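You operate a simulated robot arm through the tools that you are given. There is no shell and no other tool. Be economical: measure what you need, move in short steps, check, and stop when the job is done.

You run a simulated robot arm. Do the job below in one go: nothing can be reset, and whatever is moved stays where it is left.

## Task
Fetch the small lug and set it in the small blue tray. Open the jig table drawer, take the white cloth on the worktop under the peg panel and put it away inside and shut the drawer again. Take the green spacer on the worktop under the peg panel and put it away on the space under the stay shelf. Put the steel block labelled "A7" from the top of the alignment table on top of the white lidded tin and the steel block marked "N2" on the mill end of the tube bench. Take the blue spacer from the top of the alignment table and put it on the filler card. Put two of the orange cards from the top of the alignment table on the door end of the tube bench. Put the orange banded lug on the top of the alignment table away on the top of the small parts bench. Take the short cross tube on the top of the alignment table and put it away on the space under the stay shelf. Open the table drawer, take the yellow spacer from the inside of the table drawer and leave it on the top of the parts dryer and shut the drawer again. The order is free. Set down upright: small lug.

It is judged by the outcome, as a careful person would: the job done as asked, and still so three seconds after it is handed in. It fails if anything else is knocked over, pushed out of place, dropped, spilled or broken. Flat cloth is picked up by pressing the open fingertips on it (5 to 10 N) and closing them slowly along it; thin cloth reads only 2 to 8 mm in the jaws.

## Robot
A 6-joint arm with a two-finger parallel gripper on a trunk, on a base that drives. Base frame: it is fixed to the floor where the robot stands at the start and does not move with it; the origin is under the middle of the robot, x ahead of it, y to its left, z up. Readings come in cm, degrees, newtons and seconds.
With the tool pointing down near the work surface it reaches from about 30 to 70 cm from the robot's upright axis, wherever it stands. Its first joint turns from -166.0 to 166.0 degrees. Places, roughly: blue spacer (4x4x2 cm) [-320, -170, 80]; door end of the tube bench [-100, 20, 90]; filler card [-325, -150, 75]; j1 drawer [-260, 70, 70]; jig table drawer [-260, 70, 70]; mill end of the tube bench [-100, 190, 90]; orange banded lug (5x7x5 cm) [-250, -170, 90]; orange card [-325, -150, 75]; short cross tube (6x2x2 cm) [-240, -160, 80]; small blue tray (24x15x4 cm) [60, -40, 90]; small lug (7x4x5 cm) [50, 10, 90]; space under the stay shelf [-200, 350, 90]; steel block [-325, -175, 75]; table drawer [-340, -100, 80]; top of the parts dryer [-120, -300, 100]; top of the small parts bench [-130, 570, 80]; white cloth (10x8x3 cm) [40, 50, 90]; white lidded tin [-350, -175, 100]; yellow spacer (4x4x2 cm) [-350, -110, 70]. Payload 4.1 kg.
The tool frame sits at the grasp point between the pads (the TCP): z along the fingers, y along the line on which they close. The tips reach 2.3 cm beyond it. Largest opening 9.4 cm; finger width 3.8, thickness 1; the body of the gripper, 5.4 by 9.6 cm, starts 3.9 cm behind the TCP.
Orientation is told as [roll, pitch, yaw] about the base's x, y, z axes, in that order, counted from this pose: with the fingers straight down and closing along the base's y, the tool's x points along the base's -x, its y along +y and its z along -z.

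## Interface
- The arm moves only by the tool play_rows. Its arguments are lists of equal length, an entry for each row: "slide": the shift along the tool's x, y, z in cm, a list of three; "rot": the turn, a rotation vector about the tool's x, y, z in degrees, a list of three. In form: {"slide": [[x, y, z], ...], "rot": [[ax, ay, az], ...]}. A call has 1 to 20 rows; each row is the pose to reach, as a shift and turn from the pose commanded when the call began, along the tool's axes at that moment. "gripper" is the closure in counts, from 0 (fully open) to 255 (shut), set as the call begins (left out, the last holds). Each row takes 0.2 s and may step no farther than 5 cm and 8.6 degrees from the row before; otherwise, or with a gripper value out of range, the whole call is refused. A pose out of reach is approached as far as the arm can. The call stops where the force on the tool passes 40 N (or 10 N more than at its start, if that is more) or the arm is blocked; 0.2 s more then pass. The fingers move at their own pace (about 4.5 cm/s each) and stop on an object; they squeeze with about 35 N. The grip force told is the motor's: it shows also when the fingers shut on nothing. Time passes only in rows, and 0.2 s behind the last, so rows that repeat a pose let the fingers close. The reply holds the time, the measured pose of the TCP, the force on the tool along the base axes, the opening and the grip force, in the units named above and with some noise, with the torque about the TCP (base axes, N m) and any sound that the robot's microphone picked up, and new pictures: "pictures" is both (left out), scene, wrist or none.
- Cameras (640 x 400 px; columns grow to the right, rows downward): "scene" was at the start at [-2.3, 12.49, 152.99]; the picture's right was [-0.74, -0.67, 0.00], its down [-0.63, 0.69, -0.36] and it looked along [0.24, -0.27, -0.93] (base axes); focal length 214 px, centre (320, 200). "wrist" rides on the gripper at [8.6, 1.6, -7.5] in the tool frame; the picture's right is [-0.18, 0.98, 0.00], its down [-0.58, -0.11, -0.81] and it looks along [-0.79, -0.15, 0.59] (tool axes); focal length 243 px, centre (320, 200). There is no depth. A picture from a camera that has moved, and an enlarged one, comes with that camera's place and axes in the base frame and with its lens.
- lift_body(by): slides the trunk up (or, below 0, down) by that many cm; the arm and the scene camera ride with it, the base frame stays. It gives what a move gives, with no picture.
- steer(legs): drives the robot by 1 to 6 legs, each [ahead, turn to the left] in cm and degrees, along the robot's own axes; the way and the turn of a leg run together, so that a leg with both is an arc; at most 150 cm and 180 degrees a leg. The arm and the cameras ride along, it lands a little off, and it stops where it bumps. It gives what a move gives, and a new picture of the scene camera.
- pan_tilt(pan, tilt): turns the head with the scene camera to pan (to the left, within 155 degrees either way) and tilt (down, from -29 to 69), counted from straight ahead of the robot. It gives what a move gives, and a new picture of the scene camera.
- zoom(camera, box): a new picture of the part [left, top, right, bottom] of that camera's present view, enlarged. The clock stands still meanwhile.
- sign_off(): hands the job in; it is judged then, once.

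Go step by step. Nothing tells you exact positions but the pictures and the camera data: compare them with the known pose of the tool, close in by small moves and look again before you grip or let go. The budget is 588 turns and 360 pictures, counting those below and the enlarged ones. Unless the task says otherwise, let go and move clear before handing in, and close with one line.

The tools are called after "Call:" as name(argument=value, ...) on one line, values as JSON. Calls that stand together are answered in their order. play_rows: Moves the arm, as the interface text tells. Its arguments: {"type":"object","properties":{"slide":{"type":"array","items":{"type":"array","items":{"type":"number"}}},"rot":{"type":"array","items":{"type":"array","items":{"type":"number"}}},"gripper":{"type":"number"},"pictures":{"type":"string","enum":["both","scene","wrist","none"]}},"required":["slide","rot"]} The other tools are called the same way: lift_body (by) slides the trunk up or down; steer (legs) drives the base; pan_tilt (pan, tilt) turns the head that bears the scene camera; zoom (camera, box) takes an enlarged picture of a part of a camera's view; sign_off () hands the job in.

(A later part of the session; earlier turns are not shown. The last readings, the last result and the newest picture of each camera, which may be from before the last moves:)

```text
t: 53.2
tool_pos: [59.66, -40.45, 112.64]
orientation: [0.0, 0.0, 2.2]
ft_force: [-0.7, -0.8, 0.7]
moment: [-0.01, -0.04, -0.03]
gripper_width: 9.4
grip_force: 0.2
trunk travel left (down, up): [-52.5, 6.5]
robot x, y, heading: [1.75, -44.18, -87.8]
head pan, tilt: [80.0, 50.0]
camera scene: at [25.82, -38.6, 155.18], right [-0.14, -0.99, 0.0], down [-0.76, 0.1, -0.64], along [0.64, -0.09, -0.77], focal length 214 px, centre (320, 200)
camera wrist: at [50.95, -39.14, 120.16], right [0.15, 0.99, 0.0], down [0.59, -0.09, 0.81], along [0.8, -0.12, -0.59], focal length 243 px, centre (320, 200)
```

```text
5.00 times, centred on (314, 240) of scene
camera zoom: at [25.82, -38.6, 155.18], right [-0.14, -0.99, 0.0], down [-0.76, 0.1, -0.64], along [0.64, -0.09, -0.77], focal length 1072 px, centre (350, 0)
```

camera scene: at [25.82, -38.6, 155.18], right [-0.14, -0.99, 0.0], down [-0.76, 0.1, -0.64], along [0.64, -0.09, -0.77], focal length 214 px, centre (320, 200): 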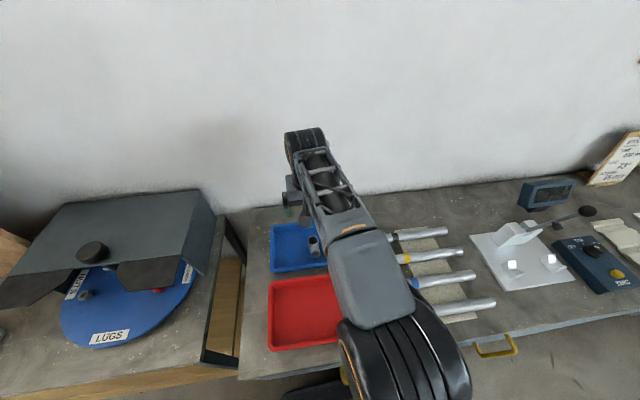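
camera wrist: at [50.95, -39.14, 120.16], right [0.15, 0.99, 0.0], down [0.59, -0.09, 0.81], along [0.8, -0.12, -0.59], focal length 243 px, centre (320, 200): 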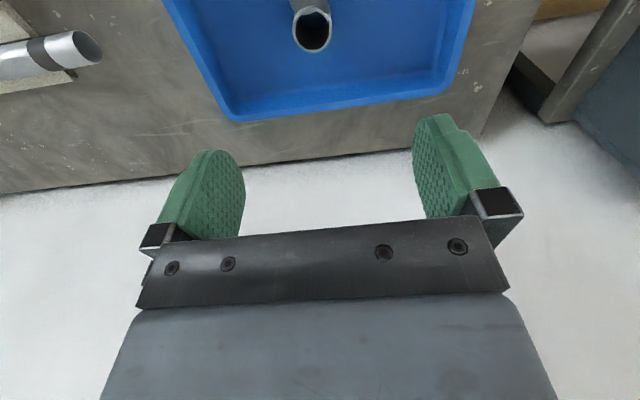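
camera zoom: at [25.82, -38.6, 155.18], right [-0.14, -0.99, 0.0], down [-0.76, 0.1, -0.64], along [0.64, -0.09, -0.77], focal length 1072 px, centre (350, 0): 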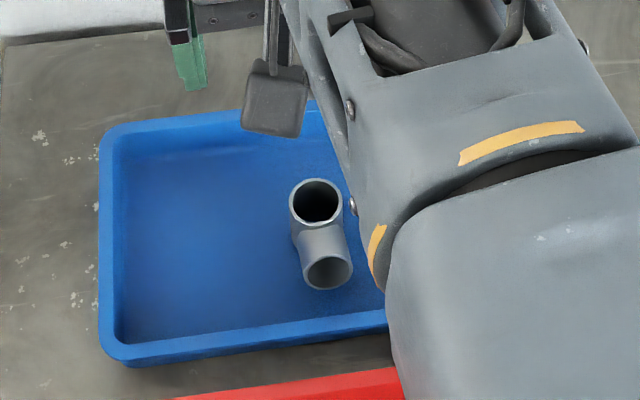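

The lug stands upright in the blue tray. Now I retract the arm and back up to the cloth/green spacer area.

Call:
play_rows(slide=[[4.5, 0, -2], [9, 0, -4], [13.5, 0, -4], [18, 0, -4], [22.5, 0, -4]], rot=[[0, 0, 0], [0, 0, 0], [0, 0, 0], [0, 0, 0], [0, 0, 0]], pictures="none")

Call:
steer(legs=[[-95, 0]])

```text
t: 54.4
tool_pos: [37.01, -41.4, 116.42]
orientation: [0.0, 0.0, 2.2]
ft_force: [-1.0, -0.3, 1.8]
moment: [0.02, 0.02, 0.02]
gripper_width: 9.4
grip_force: 0.0
trunk travel left (down, up): [-52.5, 6.5]
robot x, y, heading: [1.79, -43.88, -87.8]
head pan, tilt: [80.0, 50.0]
```

```text
t: 59.4
tool_pos: [32.92, 54.14, 116.53]
orientation: [0.0, 0.0, 2.8]
ft_force: [0.1, -0.5, 0.4]
moment: [-0.01, 0.02, 0.01]
gripper_width: 9.41
grip_force: 0.0
trunk travel left (down, up): [-52.5, 6.5]
robot x, y, heading: [-2.58, 51.18, -86.7]
head pan, tilt: [80.0, 50.0]
camera scene: at [21.59, 56.9, 155.18], right [-0.13, -0.99, 0.0], down [-0.76, 0.1, -0.64], along [0.64, -0.08, -0.77], focal length 214 px, centre (320, 200)
```

scene: 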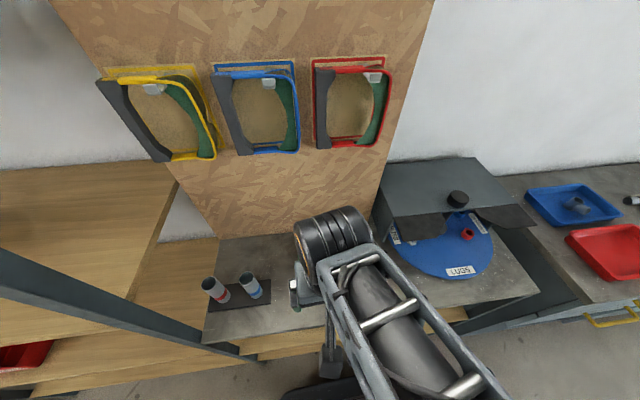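

Call:
play_rows(slide=[[-4.4, 1.8, 1.3], [-8.8, 3.6, 2.6], [-13.3, 5.4, 4]], rot=[[0, 0, 0], [0, 0, 0], [0, 0, 0]], pictures="wrist")

```text
refused: row 3 steps farther than a row can; nothing moved
```

Call:
play_rows(slide=[[-3.4, 1.4, 1], [-6.7, 2.7, 2], [-10, 4, 3], [-13.3, 5.4, 4]], rot=[[0, 0, 0], [0, 0, 0], [0, 0, 0], [0, 0, 0]], pictures="wrist")

```text
t: 60.4
tool_pos: [46.15, 60.53, 112.34]
orientation: [0.0, 0.0, 2.8]
ft_force: [-0.3, -1.2, 0.7]
moment: [0.02, 0.02, -0.02]
gripper_width: 9.38
grip_force: 0.1
trunk travel left (down, up): [-52.5, 6.5]
robot x, y, heading: [-2.35, 51.07, -87.2]
head pan, tilt: [80.0, 50.0]
camera wrist: at [37.34, 61.66, 119.92], right [0.14, 0.99, 0.0], down [0.59, -0.08, 0.81], along [0.8, -0.11, -0.59], focal length 243 px, centre (320, 200)
```

wrist: 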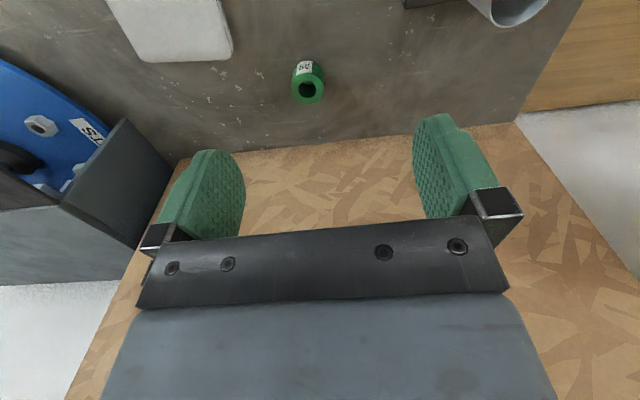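

Call:
play_rows(slide=[[-2.4, -0.95, 4], [-4.8, -1.9, 8], [-7.2, -2.85, 12]], rot=[[0, 0, 0], [0, 0, 0], [0, 0, 0]], pictures="wrist")

```text
t: 61.2
tool_pos: [53.49, 57.63, 100.41]
orientation: [-0.1, 0.0, 2.7]
ft_force: [-0.9, -1.3, -0.1]
moment: [0.0, 0.04, -0.02]
gripper_width: 9.4
grip_force: 0.1
trunk travel left (down, up): [-52.5, 6.5]
robot x, y, heading: [-2.29, 51.19, -87.1]
head pan, tilt: [80.0, 50.0]
camera wrist: at [44.76, 58.74, 108.01], right [0.14, 0.99, 0.0], down [0.59, -0.08, 0.81], along [0.8, -0.11, -0.59], focal length 243 px, centre (320, 200)
```

wrist: 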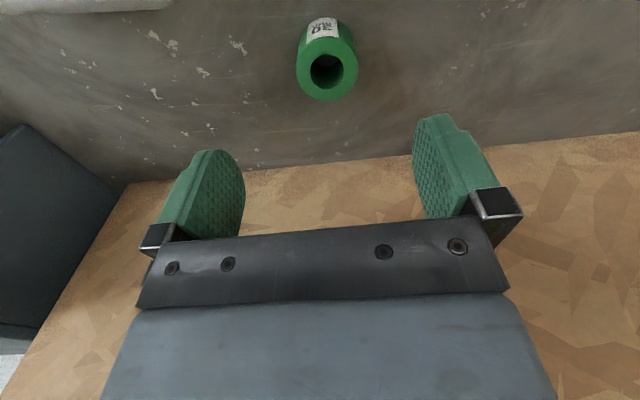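

Call:
play_rows(slide=[[0.6, 0.28, 3], [1.3, 0.56, 6]], rot=[[0, 0, 0], [0, 0, 0]], pictures="wrist")

```text
t: 61.8
tool_pos: [52.12, 58.17, 94.6]
orientation: [0.1, 0.0, 2.8]
ft_force: [-0.4, 0.4, 1.1]
moment: [-0.01, 0.05, -0.03]
gripper_width: 9.42
grip_force: 0.0
trunk travel left (down, up): [-52.5, 6.5]
robot x, y, heading: [-2.23, 50.99, -87.4]
head pan, tilt: [80.0, 50.0]
camera wrist: at [43.36, 59.39, 102.08], right [0.14, 0.99, 0.0], down [0.59, -0.08, 0.81], along [0.8, -0.11, -0.59], focal length 243 px, centre (320, 200)
```

wrist: 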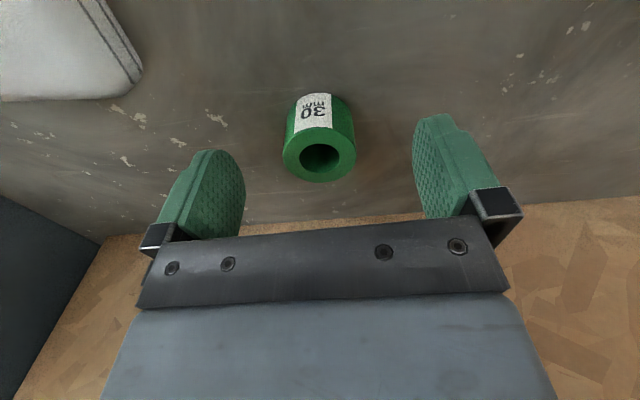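

Spacer is centred between the fingers. Lower 1.7 cm and close.

Call:
play_rows(slide=[[0, 0, 0.8], [0, 0, 1.4], [0, 0, 1.7]], rot=[[0, 0, 0], [0, 0, 0], [0, 0, 0]], pictures="none")

Call:
play_rows(slide=[[0, 0, 0], [0, 0, 0], [0, 0, 0], [0, 0, 0], [0, 0, 0], [0, 0, 0]], rot=[[0, 0, 0], [0, 0, 0], [0, 0, 0], [0, 0, 0], [0, 0, 0], [0, 0, 0]], gripper=255, pictures="wrist")

```text
t: 62.6
tool_pos: [52.02, 58.2, 92.83]
orientation: [-0.1, 0.0, 2.9]
ft_force: [0.9, 1.1, 0.0]
moment: [0.01, 0.02, 0.01]
gripper_width: 9.4
grip_force: 0.0
trunk travel left (down, up): [-52.5, 6.5]
robot x, y, heading: [-2.34, 51.04, -87.1]
head pan, tilt: [80.0, 50.0]
```

```text
t: 64.0
tool_pos: [52.03, 58.09, 92.84]
orientation: [0.0, 0.0, 2.7]
ft_force: [0.2, 0.6, -0.4]
moment: [0.03, 0.0, -0.01]
gripper_width: 3.7
grip_force: 34.7
trunk travel left (down, up): [-52.5, 6.5]
robot x, y, heading: [-2.1, 50.9, -87.3]
head pan, tilt: [80.0, 50.0]
camera wrist: at [43.24, 59.34, 100.36], right [0.14, 0.99, 0.0], down [0.59, -0.08, 0.81], along [0.8, -0.11, -0.59], focal length 243 px, centre (320, 200)
```

wrist: 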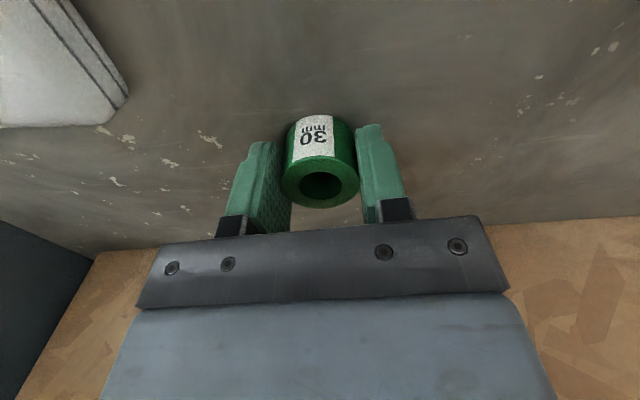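

Spacer gripped. Lift, retract, then turn around and drive up the aisle toward the stay shelf.

Call:
play_rows(slide=[[0, 0, -4.5], [0, 0, -9], [1, 0, -13.5], [4, 0, -17.5], [8, 0, -20], [12, 0, -22], [16, 0, -23], [19, 0, -23]], rot=[[0, 0, 0], [0, 0, 0], [0, 0, 0], [0, 0, 0], [0, 0, 0], [0, 0, 0], [0, 0, 0], [0, 0, 0]], pictures="none")

Call:
steer(legs=[[0, 175]])

Call:
pan_tilt(pan=20, tilt=20)

```text
t: 65.8
tool_pos: [32.85, 57.3, 115.97]
orientation: [0.0, 0.0, 2.8]
ft_force: [0.1, 1.2, -0.3]
moment: [-0.02, 0.0, 0.0]
gripper_width: 3.7
grip_force: 34.9
trunk travel left (down, up): [-52.5, 6.5]
robot x, y, heading: [-2.6, 50.85, -87.4]
head pan, tilt: [80.0, 50.0]
```

```text
t: 73.3
tool_pos: [-38.13, 48.34, 116.01]
orientation: [0.0, 0.0, 177.1]
ft_force: [0.6, 0.2, -0.5]
moment: [0.0, -0.02, -0.01]
gripper_width: 3.76
grip_force: 34.6
trunk travel left (down, up): [-52.5, 6.5]
robot x, y, heading: [-2.42, 51.17, 87.2]
head pan, tilt: [80.0, 50.0]
camera scene: at [-26.85, 47.58, 155.18], right [0.22, 0.97, 0.0], down [0.75, -0.17, -0.64], along [-0.63, 0.14, -0.77], focal length 214 px, centre (320, 200)
```

scene: 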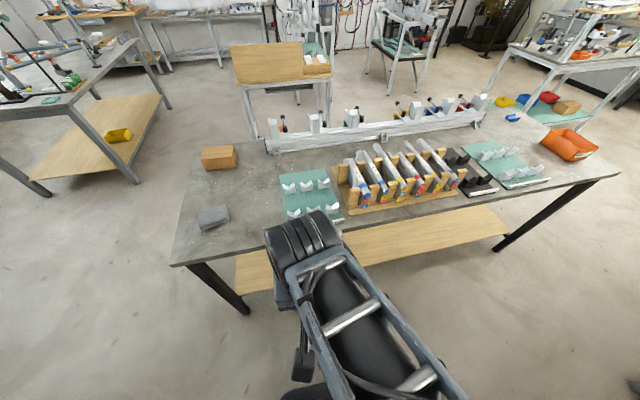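

```text
t: 74.6
tool_pos: [-38.11, 48.45, 115.93]
orientation: [0.1, 0.0, 177.2]
ft_force: [0.5, 1.0, -0.5]
moment: [-0.01, 0.02, 0.03]
gripper_width: 3.7
grip_force: 34.8
trunk travel left (down, up): [-52.5, 6.5]
robot x, y, heading: [-1.84, 50.78, 86.9]
head pan, tilt: [20.0, 20.0]
camera scene: at [-22.09, 54.76, 159.74], right [0.96, 0.29, 0.0], down [0.1, -0.33, -0.94], along [-0.28, 0.9, -0.34], focal length 214 px, centre (320, 200)
```

scene: 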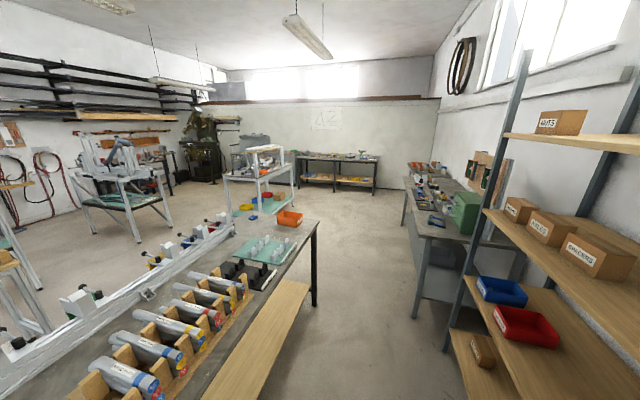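

The stay-shelf table is around (−192, 318). Driving up the aisle and looking again.

Call:
steer(legs=[[0, 4], [150, 0], [40, 0]])

Call:
pan_tilt(pan=60, tilt=25)

```text
t: 81.4
tool_pos: [-40.86, 182.96, 116.0]
orientation: [0.0, 0.1, 179.2]
ft_force: [0.6, -0.8, -1.3]
moment: [0.0, 0.0, -0.01]
gripper_width: 3.71
grip_force: 35.2
trunk travel left (down, up): [-52.5, 6.5]
robot x, y, heading: [-5.21, 187.14, 88.6]
head pan, tilt: [20.0, 20.0]
stopped in leg 2: the robot was blocked; the commanded pose is now the measured one
camera scene: at [-25.36, 190.27, 159.76], right [0.95, 0.31, 0.0], down [0.11, -0.32, -0.94], along [-0.29, 0.89, -0.34], focal length 214 px, centre (320, 200)
```

scene: 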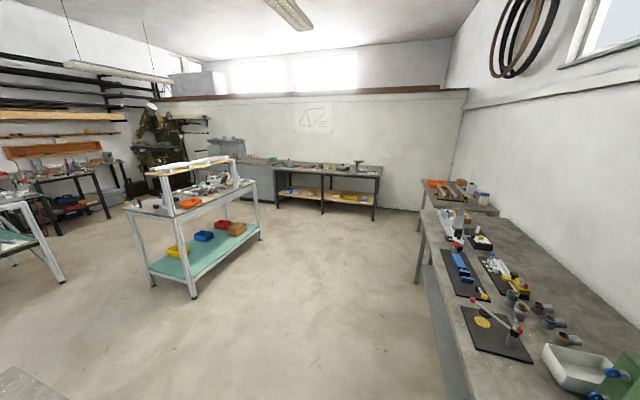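

```text
t: 82.5
tool_pos: [-40.97, 183.15, 115.94]
orientation: [0.0, 0.0, 179.1]
ft_force: [0.5, 0.0, 0.2]
moment: [-0.02, -0.01, 0.01]
gripper_width: 3.72
grip_force: 34.4
trunk travel left (down, up): [-52.5, 6.5]
robot x, y, heading: [-5.22, 186.87, 87.9]
head pan, tilt: [60.0, 25.0]
camera scene: at [-30.38, 186.31, 158.93], right [0.53, 0.85, 0.0], down [0.36, -0.22, -0.91], along [-0.77, 0.48, -0.42], focal length 214 px, centre (320, 200)
```

scene: 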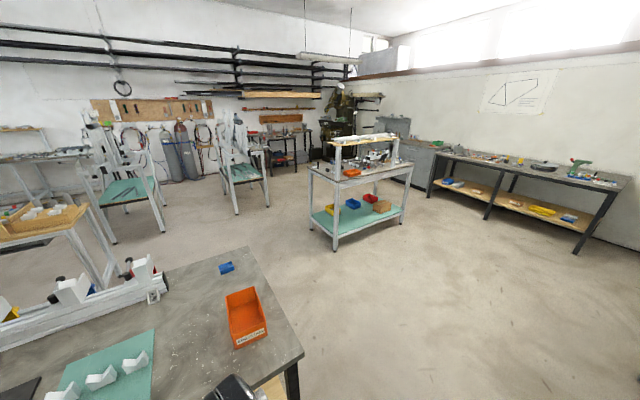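

The robot bumped something at y≈187. Looking down right to see what.

Call:
pan_tilt(pan=-35, tilt=50)

```text
t: 84.2
tool_pos: [-40.97, 183.09, 115.93]
orientation: [0.0, 0.0, 179.2]
ft_force: [0.0, 0.0, -1.4]
moment: [0.05, -0.03, 0.01]
gripper_width: 3.71
grip_force: 34.6
trunk travel left (down, up): [-52.5, 6.5]
robot x, y, heading: [-6.01, 187.1, 87.8]
head pan, tilt: [-35.0, 50.0]
camera scene: at [-17.94, 187.62, 155.19], right [0.8, -0.6, 0.0], down [-0.46, -0.61, -0.64], along [0.38, 0.52, -0.77], focal length 214 px, centre (320, 200)
```

scene: 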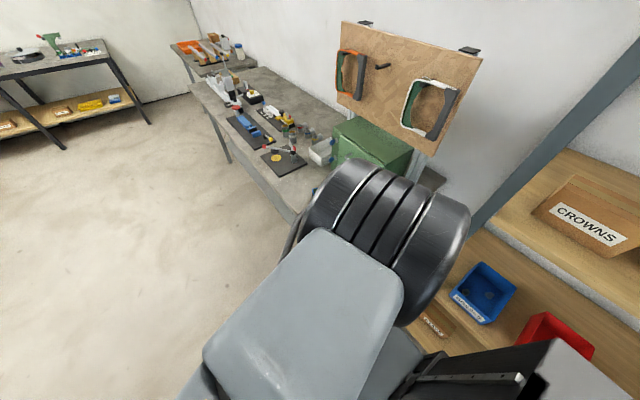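

A bench corner ahead blocks; I'll back up, veer left past it, and look again.

Call:
steer(legs=[[-40, 0], [0, 25], [75, 0], [0, 10], [60, 0]])

Call:
pan_tilt(pan=20, tilt=25)

```text
t: 95.2
tool_pos: [-93.42, 242.75, 116.01]
orientation: [0.0, 0.0, -147.0]
ft_force: [-0.4, 0.8, -0.8]
moment: [0.02, 0.04, 0.0]
gripper_width: 3.68
grip_force: 34.9
trunk travel left (down, up): [-52.5, 6.5]
robot x, y, heading: [-66.78, 265.8, 122.0]
head pan, tilt: [-35.0, 50.0]
camera scene: at [-76.99, 259.48, 155.19], right [1.0, -0.05, 0.0], down [-0.04, -0.77, -0.64], along [0.03, 0.64, -0.77], focal length 214 px, centre (320, 200)
```

scene: 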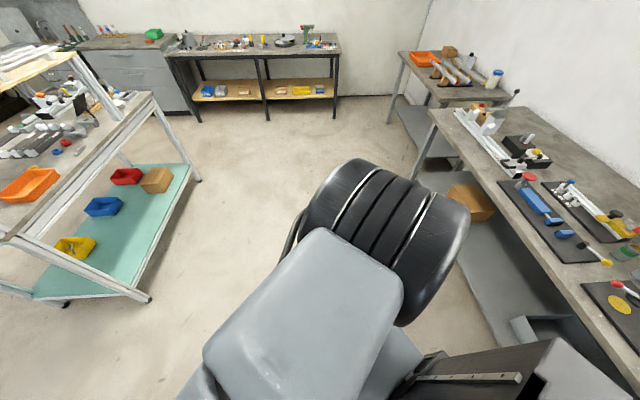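

```text
t: 96.5
tool_pos: [-93.5, 242.73, 115.96]
orientation: [0.0, -0.1, -146.9]
ft_force: [0.5, 1.3, -0.5]
moment: [0.03, 0.03, 0.03]
gripper_width: 3.67
grip_force: 35.3
trunk travel left (down, up): [-52.5, 6.5]
robot x, y, heading: [-66.21, 265.67, 122.6]
head pan, tilt: [20.0, 25.0]
camera scene: at [-84.62, 257.42, 158.93], right [0.61, 0.79, 0.0], down [0.33, -0.26, -0.91], along [-0.72, 0.56, -0.42], focal length 214 px, centre (320, 200)
```

scene: 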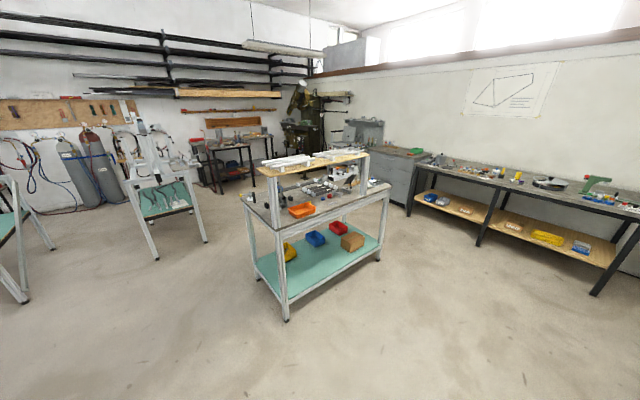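

Call:
zoom(camera="scene", box=[230, 130, 410, 242])

```text
3.56 times, centred on (320, 186) of scene
camera zoom: at [-84.62, 257.42, 158.93], right [0.61, 0.79, 0.0], down [0.33, -0.26, -0.91], along [-0.72, 0.56, -0.42], focal length 763 px, centre (320, 250)
```

zoom: 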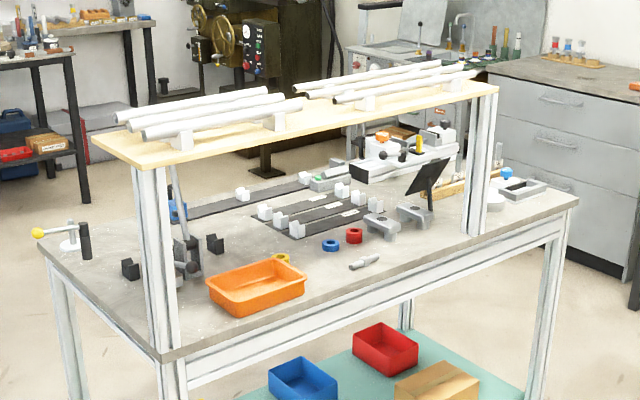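

The stay-shelf table: front edge x≈−195, y 308–436, top z≈82, shelf underside ≈116. I'll drive to stand facing it at about (−145, 395).

Call:
steer(legs=[[150, -1], [0, 59]])

Call:
pan_tilt(pan=0, tilt=40)

```text
t: 106.5
tool_pos: [-139.03, 358.52, 115.87]
orientation: [0.1, 0.0, -89.7]
ft_force: [1.1, -0.1, -1.5]
moment: [0.01, 0.0, -0.02]
gripper_width: 3.7
grip_force: 34.9
trunk travel left (down, up): [-52.5, 6.5]
robot x, y, heading: [-143.94, 393.97, 179.3]
head pan, tilt: [20.0, 25.0]
camera scene: at [-146.67, 373.8, 158.93], right [-0.33, 0.94, 0.0], down [0.4, 0.14, -0.91], along [-0.85, -0.3, -0.42], focal length 214 px, centre (320, 200)
```

scene: 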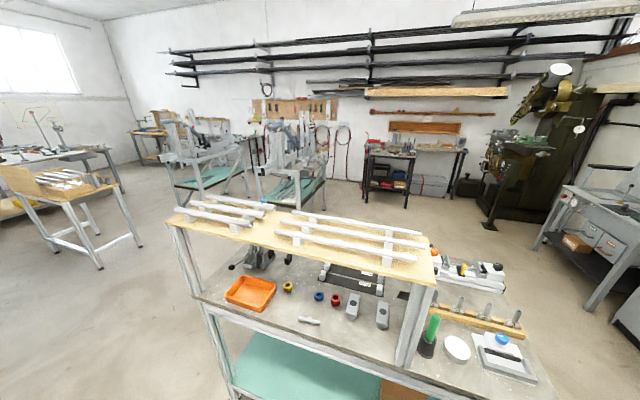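

```text
t: 107.3
tool_pos: [-139.09, 358.32, 115.75]
orientation: [0.0, 0.1, -89.7]
ft_force: [0.7, -0.1, -1.3]
moment: [-0.01, -0.02, 0.02]
gripper_width: 3.72
grip_force: 35.1
trunk travel left (down, up): [-52.5, 6.5]
robot x, y, heading: [-143.61, 393.53, 179.9]
head pan, tilt: [0.0, 40.0]
camera scene: at [-146.5, 376.94, 156.61], right [0.01, 1.0, 0.0], down [0.64, -0.01, -0.77], along [-0.77, 0.01, -0.64], focal length 214 px, centre (320, 200)
```

scene: 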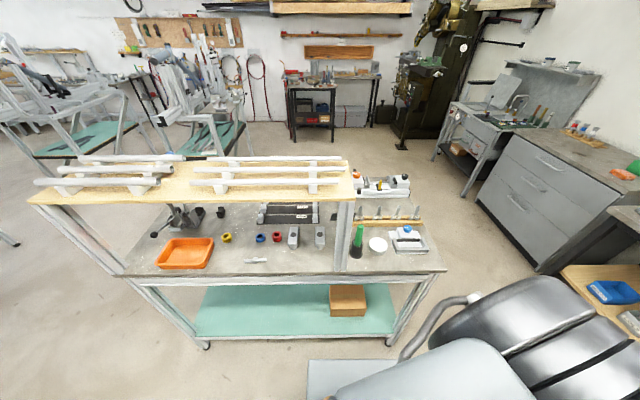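

Free staging strip lies at the open right end (≈(−195.5, 402)). I'll swing the arm round in front, turning yaw to 0, then set the spacer there to regrip it with a tilted hand.

Call:
play_rows(slide=[[1.2, -4.5, 0], [2.4, -9, 0], [3.6, -13.5, 0], [4.8, -18, 0], [6, -22, 0], [7.5, -26, 0], [11, -29, 0], [15, -32, 0], [19, -35, 0], [23, -38, 0], [27, -40.5, 0], [31.5, -42, 0], [36, -43, 0], [40, -43, 0], [44, -43, 0]], rot=[[0, 0, -6], [0, 0, -12], [0, 0, -18], [0, 0, -24], [0, 0, -30], [0, 0, -36], [0, 0, -42], [0, 0, -48], [0, 0, -54], [0, 0, -60], [0, 0, -66], [0, 0, -72], [0, 0, -78], [0, 0, -84], [0, 0, -90]], pictures="both")

```text
t: 110.5
tool_pos: [-182.49, 391.26, 114.74]
orientation: [1.8, 0.3, -1.6]
ft_force: [-0.5, 0.2, -0.3]
moment: [-0.02, -0.01, -0.01]
gripper_width: 3.71
grip_force: 35.1
out of reach, approached as far as the arm can: row 14, 15
trunk travel left (down, up): [-52.5, 6.5]
robot x, y, heading: [-143.94, 393.78, 179.4]
head pan, tilt: [0.0, 40.0]
camera scene: at [-146.53, 376.98, 156.61], right [0.01, 1.0, 0.0], down [0.64, -0.01, -0.77], along [-0.77, 0.01, -0.64], focal length 214 px, centre (320, 200)
camera wrist: at [-191.16, 392.87, 122.31], right [0.21, 0.98, 0.03], down [0.58, -0.15, 0.8], along [0.79, -0.15, -0.6], focal length 243 px, centre (320, 200)
```

scene: 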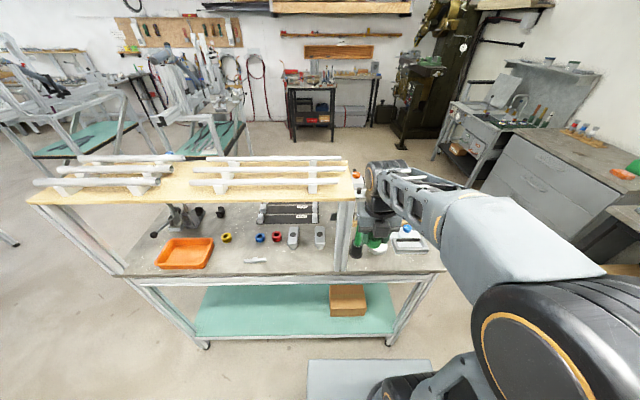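
wrist: 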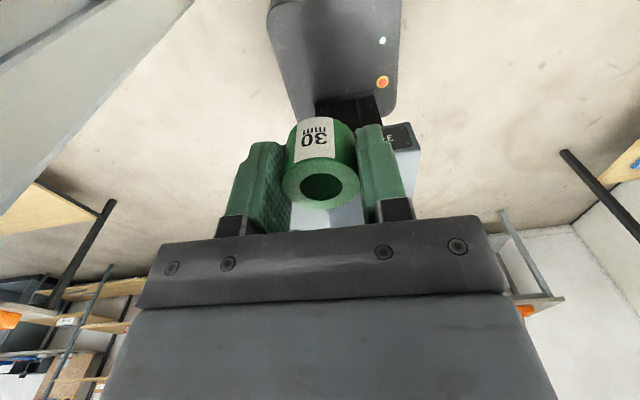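

Wrist limit reached with that turn; I'll use the opposite yaw (camera toward the robot) instead. Rotating back 180°.

Call:
play_rows(slide=[[0, 0, 0], [0, 0, 0], [0, 0, 0], [0, 0, 0], [0, 0, 0], [0, 0, 0], [0, 0, 0], [0, 0, 0], [0, 0, 0], [0, 0, 0], [0, 0, 0], [0, 0, 0], [0, 0, 0], [0, 0, 0], [0, 0, 0], [0, 0, 0], [0, 0, 0], [0, 0, 0], [0, 0, 0], [0, 0, 0]], rot=[[0, 0, 8.5], [0, 0, 17], [0, 0, 25.5], [0, 0, 34], [0, 0, 42.5], [0, 0, 51], [0, 0, 59.5], [0, 0, 68], [0, 0, 76.5], [0, 0, 85], [0, 0, 93.5], [0, 0, 102], [0, 0, 110.5], [0, 0, 119], [0, 0, 127.5], [0, 0, 136], [0, 0, 144.5], [0, 0, 153], [0, 0, 161.5], [0, 0, 170]], pictures="none")

```text
t: 114.7
tool_pos: [-182.47, 390.96, 114.84]
orientation: [0.0, 0.1, -169.9]
ft_force: [-0.2, 1.0, -0.8]
moment: [-0.01, 0.07, 0.0]
gripper_width: 3.7
grip_force: 35.1
trunk travel left (down, up): [-52.5, 6.5]
robot x, y, heading: [-144.03, 393.35, 179.2]
head pan, tilt: [0.0, 40.0]
```

Call:
play_rows(slide=[[-1, -4, 0], [-2.5, -8, 0], [-4.5, -12.1, 0]], rot=[[0, 0, 3.5], [0, 0, 7], [0, 0, 10]], pictures="both")

```text
t: 115.5
tool_pos: [-188.86, 402.0, 114.65]
orientation: [0.0, 0.0, -179.7]
ft_force: [-0.9, -0.6, 0.0]
moment: [0.02, 0.01, 0.0]
gripper_width: 3.7
grip_force: 35.5
trunk travel left (down, up): [-52.5, 6.5]
robot x, y, heading: [-143.61, 393.7, 179.3]
head pan, tilt: [0.0, 40.0]
camera scene: at [-146.54, 377.01, 156.61], right [0.01, 1.0, 0.0], down [0.64, -0.01, -0.77], along [-0.77, 0.01, -0.64], focal length 214 px, centre (320, 200)
camera wrist: at [-180.32, 400.33, 122.23], right [-0.18, -0.98, 0.0], down [-0.58, 0.11, 0.81], along [-0.79, 0.15, -0.59], focal length 243 px, centre (320, 200)
```

scene: 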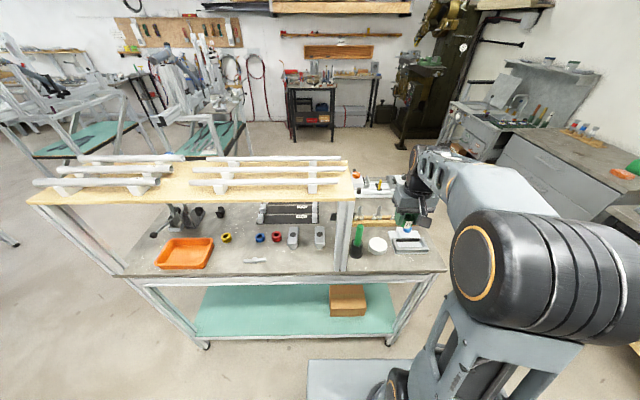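
wrist: 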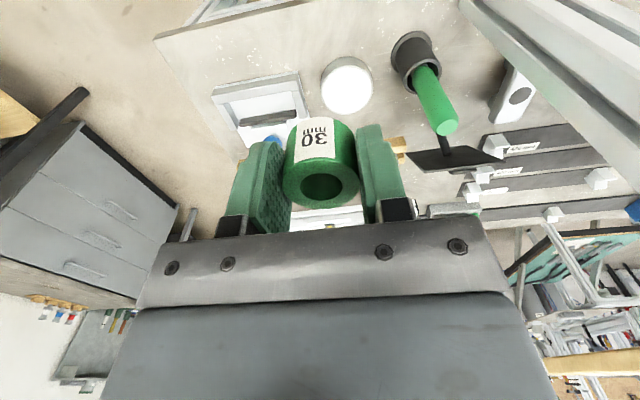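

Staging spot (−194.2, 404) between dish front and table edge. Descending to near the surface.

Call:
play_rows(slide=[[-2, -1, 4], [-4, -2, 8], [-5.3, -2, 12.5], [-5.3, -2, 17], [-5.3, -2, 21.5], [-5.3, -2, 25.5]], rot=[[0, 0, 0], [0, 0, 0], [0, 0, 0], [0, 0, 0], [0, 0, 0], [0, 0, 0]], pictures="both")

Call:
zoom(camera="scene", box=[320, 190, 480, 290])

```text
t: 116.8
tool_pos: [-194.08, 403.77, 92.96]
orientation: [-0.2, -0.1, -179.9]
ft_force: [12.8, -3.5, 15.9]
moment: [0.35, 0.01, -0.27]
gripper_width: 3.71
grip_force: 35.4
trunk travel left (down, up): [-52.5, 6.5]
robot x, y, heading: [-143.41, 393.74, 179.2]
head pan, tilt: [0.0, 40.0]
stopped in row 6: the force on the tool passed its limit (the readings are from after the stop); the commanded pose is now the measured one
camera scene: at [-146.21, 376.88, 156.64], right [0.01, 1.0, 0.0], down [0.64, -0.01, -0.77], along [-0.77, 0.01, -0.64], focal length 214 px, centre (320, 200)
camera wrist: at [-185.51, 402.24, 100.48], right [-0.18, -0.98, 0.0], down [-0.58, 0.11, 0.81], along [-0.79, 0.15, -0.59], focal length 243 px, centre (320, 200)
```

scene: 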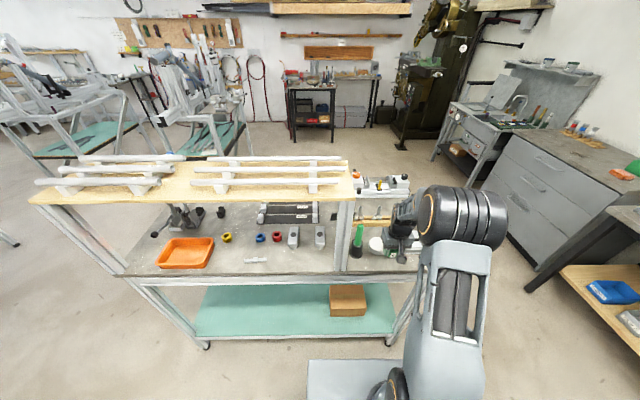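
wrist: 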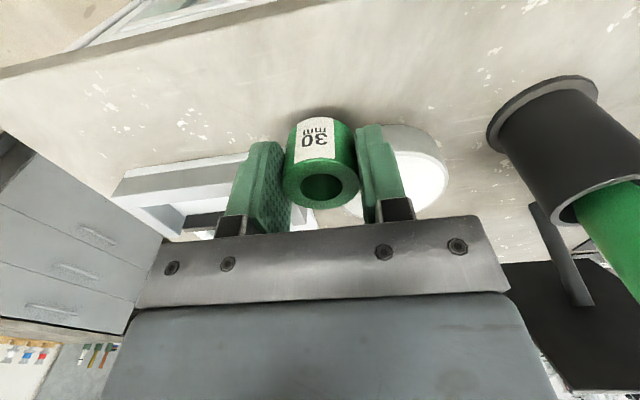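

```text
4.00 times, centred on (400, 240) of scene
camera zoom: at [-146.21, 376.88, 156.64], right [0.01, 1.0, 0.0], down [0.64, -0.01, -0.77], along [-0.77, 0.01, -0.64], focal length 858 px, centre (0, 40)
```

zoom: 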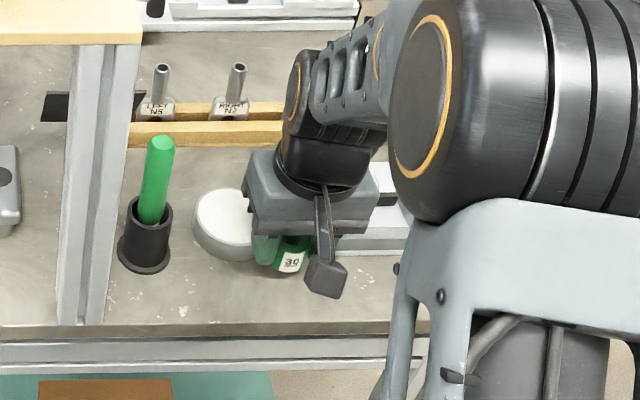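

Surface here is z≈90.2 (contact). The dish is too near to open the fingers, so I lift 1 cm, shift 3.8 cm toward the table edge, and set down there.

Call:
play_rows(slide=[[0, 0, -1.2], [1.9, -0.5, -1.2], [3.8, -1, -1.2], [3.8, -1, -0.6], [3.8, -1, -0.2], [3.8, -1, 0]], rot=[[0, 0, 0], [0, 0, 0], [0, 0, 0], [0, 0, 0], [0, 0, 0], [0, 0, 0]], pictures="wrist")

```text
t: 118.2
tool_pos: [-190.53, 404.8, 92.74]
orientation: [0.0, -0.2, -179.9]
ft_force: [-0.6, 0.1, -0.1]
moment: [0.01, -0.03, 0.0]
gripper_width: 3.69
grip_force: 35.0
trunk travel left (down, up): [-52.5, 6.5]
robot x, y, heading: [-143.79, 393.55, 179.3]
head pan, tilt: [0.0, 40.0]
camera wrist: at [-181.98, 403.3, 100.23], right [-0.18, -0.98, 0.0], down [-0.58, 0.1, 0.81], along [-0.8, 0.15, -0.59], focal length 243 px, centre (320, 200)
```

wrist: 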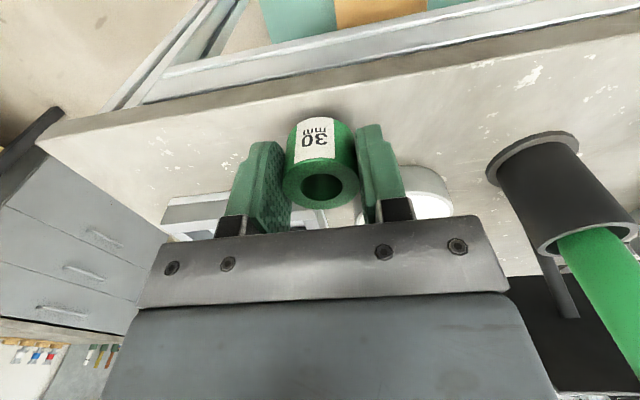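

Call:
play_rows(slide=[[0, 0, 0.15], [0, 0, 0.3], [0, 0, 0.45], [0, 0, 0.6]], rot=[[0, 0, 0], [0, 0, 0], [0, 0, 0], [0, 0, 0]], pictures="none")

```text
t: 119.2
tool_pos: [-190.59, 404.86, 92.13]
orientation: [-0.1, -0.2, -179.8]
ft_force: [-0.5, -0.6, -0.9]
moment: [0.0, 0.0, -0.01]
gripper_width: 3.71
grip_force: 35.4
trunk travel left (down, up): [-52.5, 6.5]
robot x, y, heading: [-143.87, 393.45, 179.6]
head pan, tilt: [0.0, 40.0]
```

Call:
play_rows(slide=[[0, 0, 0.3], [0, 0, 0.6], [0, 0, 0.9], [0, 0, 1.2], [0, 0, 1.5]], rot=[[0, 0, 0], [0, 0, 0], [0, 0, 0], [0, 0, 0], [0, 0, 0]], pictures="none")

```text
t: 120.4
tool_pos: [-190.52, 405.05, 90.87]
orientation: [-0.3, -0.4, -179.7]
ft_force: [3.0, -1.4, 20.5]
moment: [-0.16, -0.32, 0.06]
gripper_width: 3.71
grip_force: 35.1
trunk travel left (down, up): [-52.5, 6.5]
robot x, y, heading: [-143.83, 393.62, 179.6]
head pan, tilt: [0.0, 40.0]
```

Contact. Opening and backing off upward.

Call:
play_rows(slide=[[0, 0, -0.2], [0, 0, -0.2], [0, 0, -0.2], [0, 0, -0.2], [0, 0, -0.2]], rot=[[0, 0, 0], [0, 0, 0], [0, 0, 0], [0, 0, 0], [0, 0, 0]], gripper=0, pictures="none")

Call:
play_rows(slide=[[0, 0, -2], [0, 0, -6], [3, 0, -10], [6, 0, -13]], rot=[[0, 0, 0], [0, 0, 0], [0, 0, 0], [0, 0, 0]], pictures="both")

Call:
zoom(camera="scene", box=[320, 190, 480, 290])

```text
t: 121.6
tool_pos: [-190.67, 405.05, 90.88]
orientation: [-0.1, -0.2, -179.8]
ft_force: [0.9, 0.3, -1.3]
moment: [-0.06, -0.02, -0.02]
gripper_width: 9.43
grip_force: 0.0
trunk travel left (down, up): [-52.5, 6.5]
robot x, y, heading: [-143.76, 393.24, 179.5]
head pan, tilt: [0.0, 40.0]
```

```text
t: 122.6
tool_pos: [-184.38, 404.91, 103.88]
orientation: [-0.1, -0.2, -179.7]
ft_force: [-0.1, 0.1, -0.7]
moment: [-0.01, -0.03, 0.01]
gripper_width: 9.39
grip_force: 0.1
trunk travel left (down, up): [-52.5, 6.5]
robot x, y, heading: [-143.73, 393.72, 179.5]
head pan, tilt: [0.0, 40.0]
camera scene: at [-146.44, 376.95, 156.6], right [0.01, 1.0, 0.0], down [0.64, -0.01, -0.77], along [-0.77, 0.01, -0.64], focal length 214 px, centre (320, 200)
camera wrist: at [-175.77, 403.31, 111.48], right [-0.18, -0.98, 0.0], down [-0.58, 0.1, 0.81], along [-0.8, 0.15, -0.59], focal length 243 px, centre (320, 200)
```

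scene: 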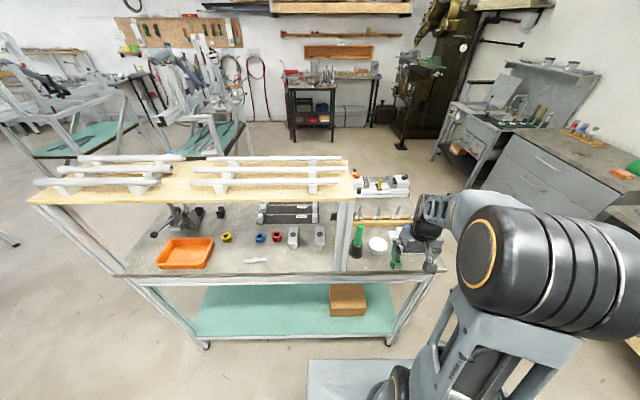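
wrist: 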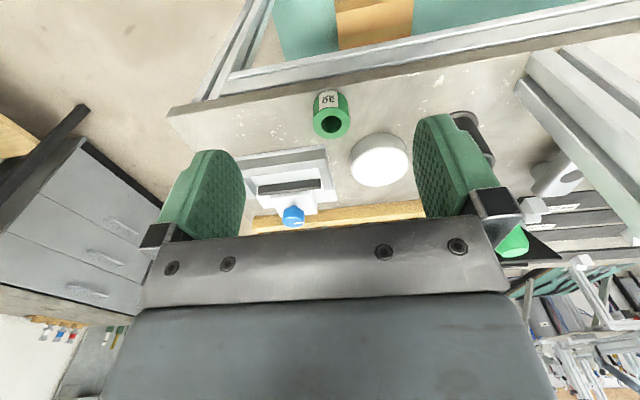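

```text
4.00 times, centred on (400, 240) of scene
camera zoom: at [-146.44, 376.95, 156.6], right [0.01, 1.0, 0.0], down [0.64, -0.01, -0.77], along [-0.77, 0.01, -0.64], focal length 858 px, centre (0, 40)
```

zoom: 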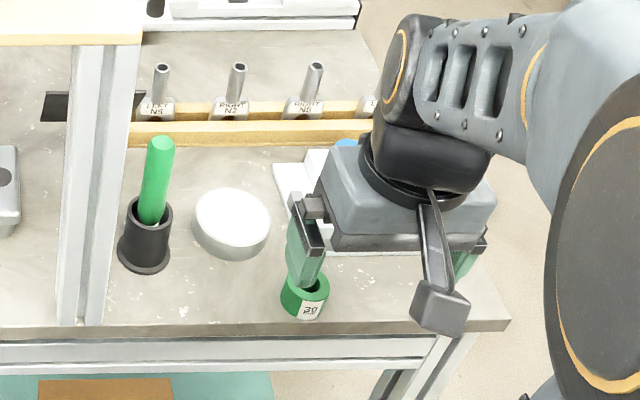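

Spacer stands upright. Tilting the hand 40° (fingers pointing away and down) for the re-grip.

Call:
play_rows(slide=[[0, 0, 0], [0, 0, 1], [0, 0, 2], [0, 0, 4], [0, 0, 5.9]], rot=[[0, -8, 0], [0, -16, 0], [0, -24, 0], [0, -32, 0], [0, -40, 0]], pictures="both")

```text
t: 123.8
tool_pos: [-184.6, 404.32, 99.32]
orientation: [2.3, -34.4, -179.7]
ft_force: [1.0, 0.6, -0.3]
moment: [0.01, 0.05, 0.0]
gripper_width: 9.39
grip_force: 0.0
out of reach, approached as far as the arm can: row 4, 5
trunk travel left (down, up): [-52.5, 6.5]
robot x, y, heading: [-143.87, 393.56, 179.4]
head pan, tilt: [0.0, 40.0]
camera scene: at [-146.53, 376.98, 156.61], right [0.01, 1.0, 0.0], down [0.64, -0.01, -0.77], along [-0.77, 0.01, -0.64], focal length 214 px, centre (320, 200)
camera wrist: at [-173.33, 402.99, 100.76], right [-0.13, -0.98, 0.14], down [-0.03, 0.14, 0.99], along [-0.99, 0.12, -0.05], focal length 243 px, centre (320, 200)
```

scene: 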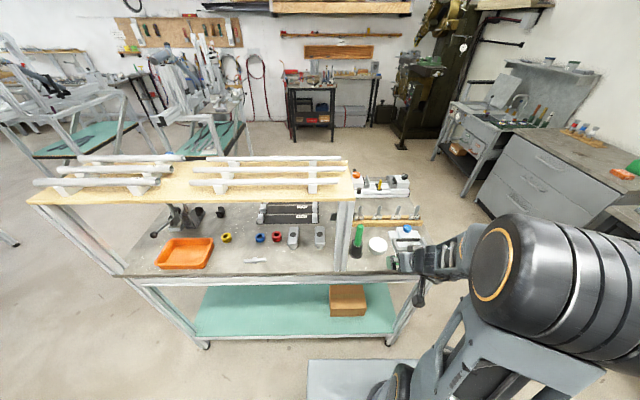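
wrist: 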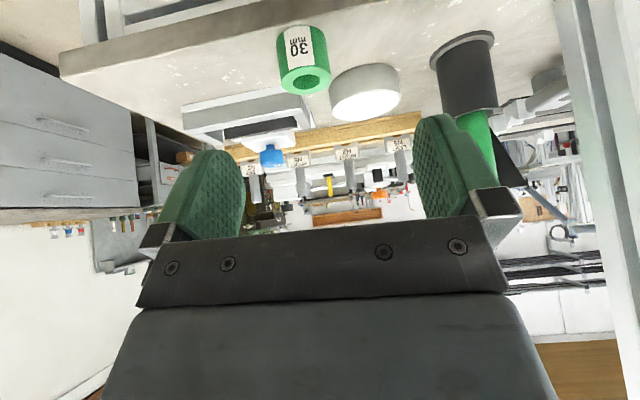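

The arm is too folded; back the robot up 15 cm for more room.

Call:
steer(legs=[[-16, 0]])

Call:
play_rows(slide=[[0, 0, 0]], rot=[[0, 0, 0]], pictures="none")

```text
t: 125.2
tool_pos: [-168.89, 403.92, 99.3]
orientation: [2.4, -34.2, -179.8]
ft_force: [-0.3, 0.3, 0.7]
moment: [-0.03, 0.01, 0.01]
gripper_width: 9.4
grip_force: 0.2
trunk travel left (down, up): [-52.5, 6.5]
robot x, y, heading: [-128.07, 393.32, 179.5]
head pan, tilt: [0.0, 40.0]
camera scene: at [-130.76, 376.81, 156.61], right [0.01, 1.0, 0.0], down [0.64, -0.01, -0.77], along [-0.77, 0.01, -0.64], focal length 214 px, centre (320, 200)
```

scene: 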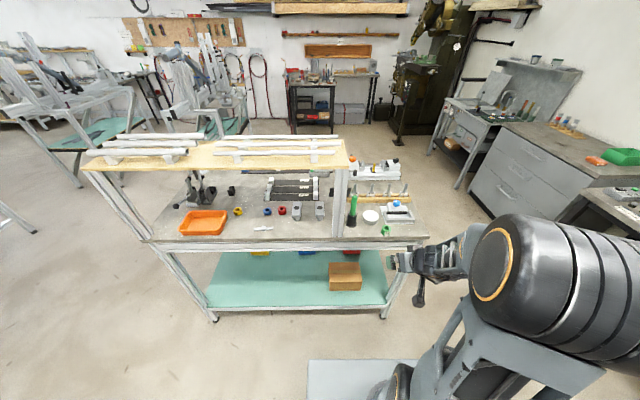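

```text
t: 125.6
tool_pos: [-169.07, 404.12, 99.35]
orientation: [2.5, -34.3, -179.7]
ft_force: [-0.9, 0.2, 0.1]
moment: [0.01, -0.01, 0.05]
gripper_width: 9.38
grip_force: 0.2
trunk travel left (down, up): [-52.5, 6.5]
robot x, y, heading: [-127.91, 393.6, 179.5]
head pan, tilt: [0.0, 40.0]
```

Call:
play_rows(slide=[[-3, -0.2, 2.45], [-6, -0.4, 4.9], [-9, -0.7, 7.3], [-12.07, -0.9, 9.8]], rot=[[0.6, -1.5, 0], [1.2, -3, 0], [1.8, -4.5, 0], [2.4, -5.7, 0]], pictures="both")

```text
t: 126.6
tool_pos: [-184.46, 404.56, 98.05]
orientation: [-0.1, -40.0, -179.9]
ft_force: [-0.3, -0.3, 0.0]
moment: [-0.01, -0.04, 0.0]
gripper_width: 9.39
grip_force: 0.0
trunk travel left (down, up): [-52.5, 6.5]
robot x, y, heading: [-128.13, 393.53, 179.6]
head pan, tilt: [0.0, 40.0]
camera scene: at [-130.86, 376.82, 156.6], right [0.01, 1.0, 0.0], down [0.64, -0.01, -0.77], along [-0.77, 0.01, -0.64], focal length 214 px, centre (320, 200)
camera wrist: at [-173.12, 402.91, 98.18], right [-0.14, -0.98, 0.12], down [0.07, 0.11, 0.99], along [-0.99, 0.15, 0.06], focal length 243 px, centre (320, 200)
```

scene: 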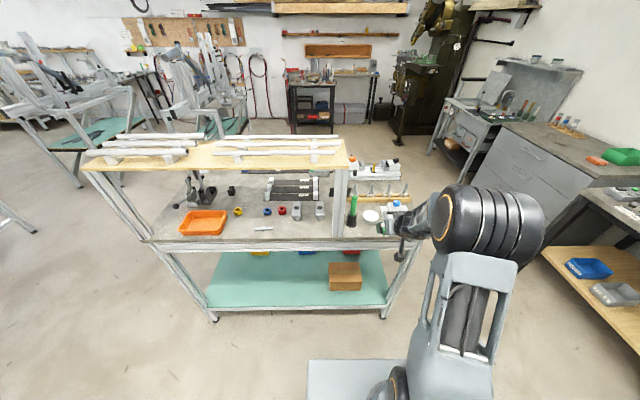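
wrist: 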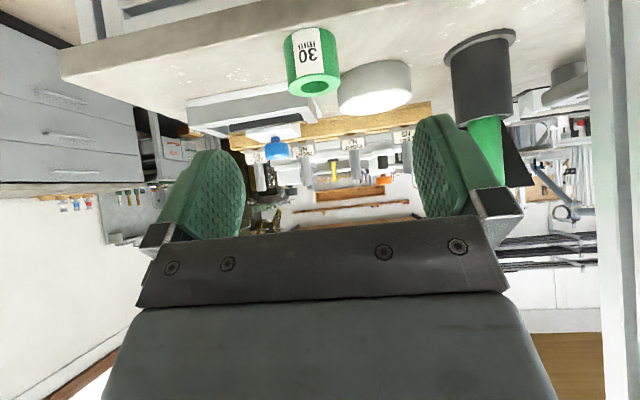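

Call:
play_rows(slide=[[0, -0.34, 0], [0, -0.34, 2], [0, -0.34, 4.5], [0.1, -0.34, 6.3], [0.1, -0.34, 7.8]], rot=[[0, 0, 0], [0, 0, 0], [0, 0, 0], [0, 0, 0], [0, 0, 0]], gripper=90, pictures="both")

Call:
zoom(camera="scene", box=[320, 180, 480, 280])

```text
t: 127.8
tool_pos: [-189.49, 404.74, 92.06]
orientation: [0.2, -40.0, -179.8]
ft_force: [0.1, 0.0, -0.5]
moment: [-0.01, 0.03, 0.0]
gripper_width: 6.11
grip_force: 0.1
trunk travel left (down, up): [-52.5, 6.5]
robot x, y, heading: [-128.34, 392.96, 179.5]
head pan, tilt: [0.0, 40.0]
camera scene: at [-130.84, 376.82, 156.61], right [0.01, 1.0, 0.0], down [0.64, -0.01, -0.77], along [-0.77, 0.01, -0.64], focal length 214 px, centre (320, 200)
camera wrist: at [-178.14, 403.18, 92.25], right [-0.14, -0.98, 0.12], down [0.07, 0.11, 0.99], along [-0.99, 0.14, 0.06], focal length 243 px, centre (320, 200)
```

scene: 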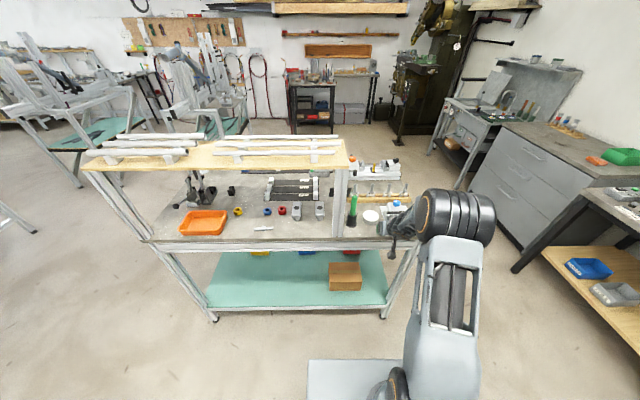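
wrist: 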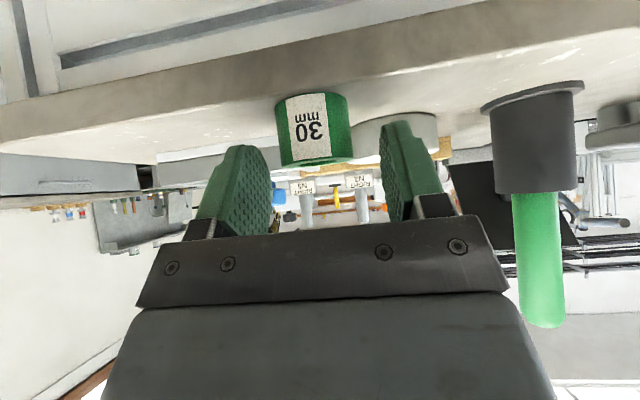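

```text
4.00 times, centred on (400, 230) of scene
camera zoom: at [-130.84, 376.82, 156.61], right [0.01, 1.0, 0.0], down [0.64, -0.01, -0.77], along [-0.77, 0.01, -0.64], focal length 858 px, centre (0, 80)
```

zoom: 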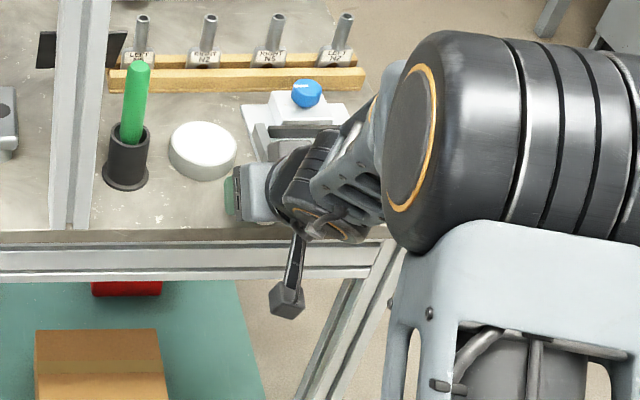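

Call:
play_rows(slide=[[0, 0, 0], [0, 0, 0], [0, 0, 0], [0, 0, 0], [0, 0, 0]], rot=[[0, 0, 0], [0, 0, 0], [0, 0, 0], [0, 0, 0], [0, 0, 0]], gripper=255, pictures="wrist")

```text
t: 129.0
tool_pos: [-189.38, 404.78, 91.99]
orientation: [0.2, -39.9, -179.9]
ft_force: [-0.7, -0.4, 0.5]
moment: [0.03, -0.02, 0.04]
gripper_width: 3.69
grip_force: 35.3
trunk travel left (down, up): [-52.5, 6.5]
robot x, y, heading: [-128.05, 393.66, 179.7]
head pan, tilt: [0.0, 40.0]
camera wrist: at [-178.11, 403.19, 92.27], right [-0.14, -0.98, 0.12], down [0.07, 0.11, 0.99], along [-0.99, 0.15, 0.06], focal length 243 px, centre (320, 200)
```

wrist: 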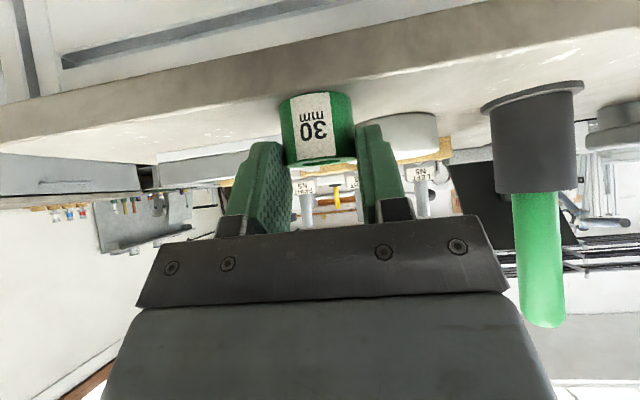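

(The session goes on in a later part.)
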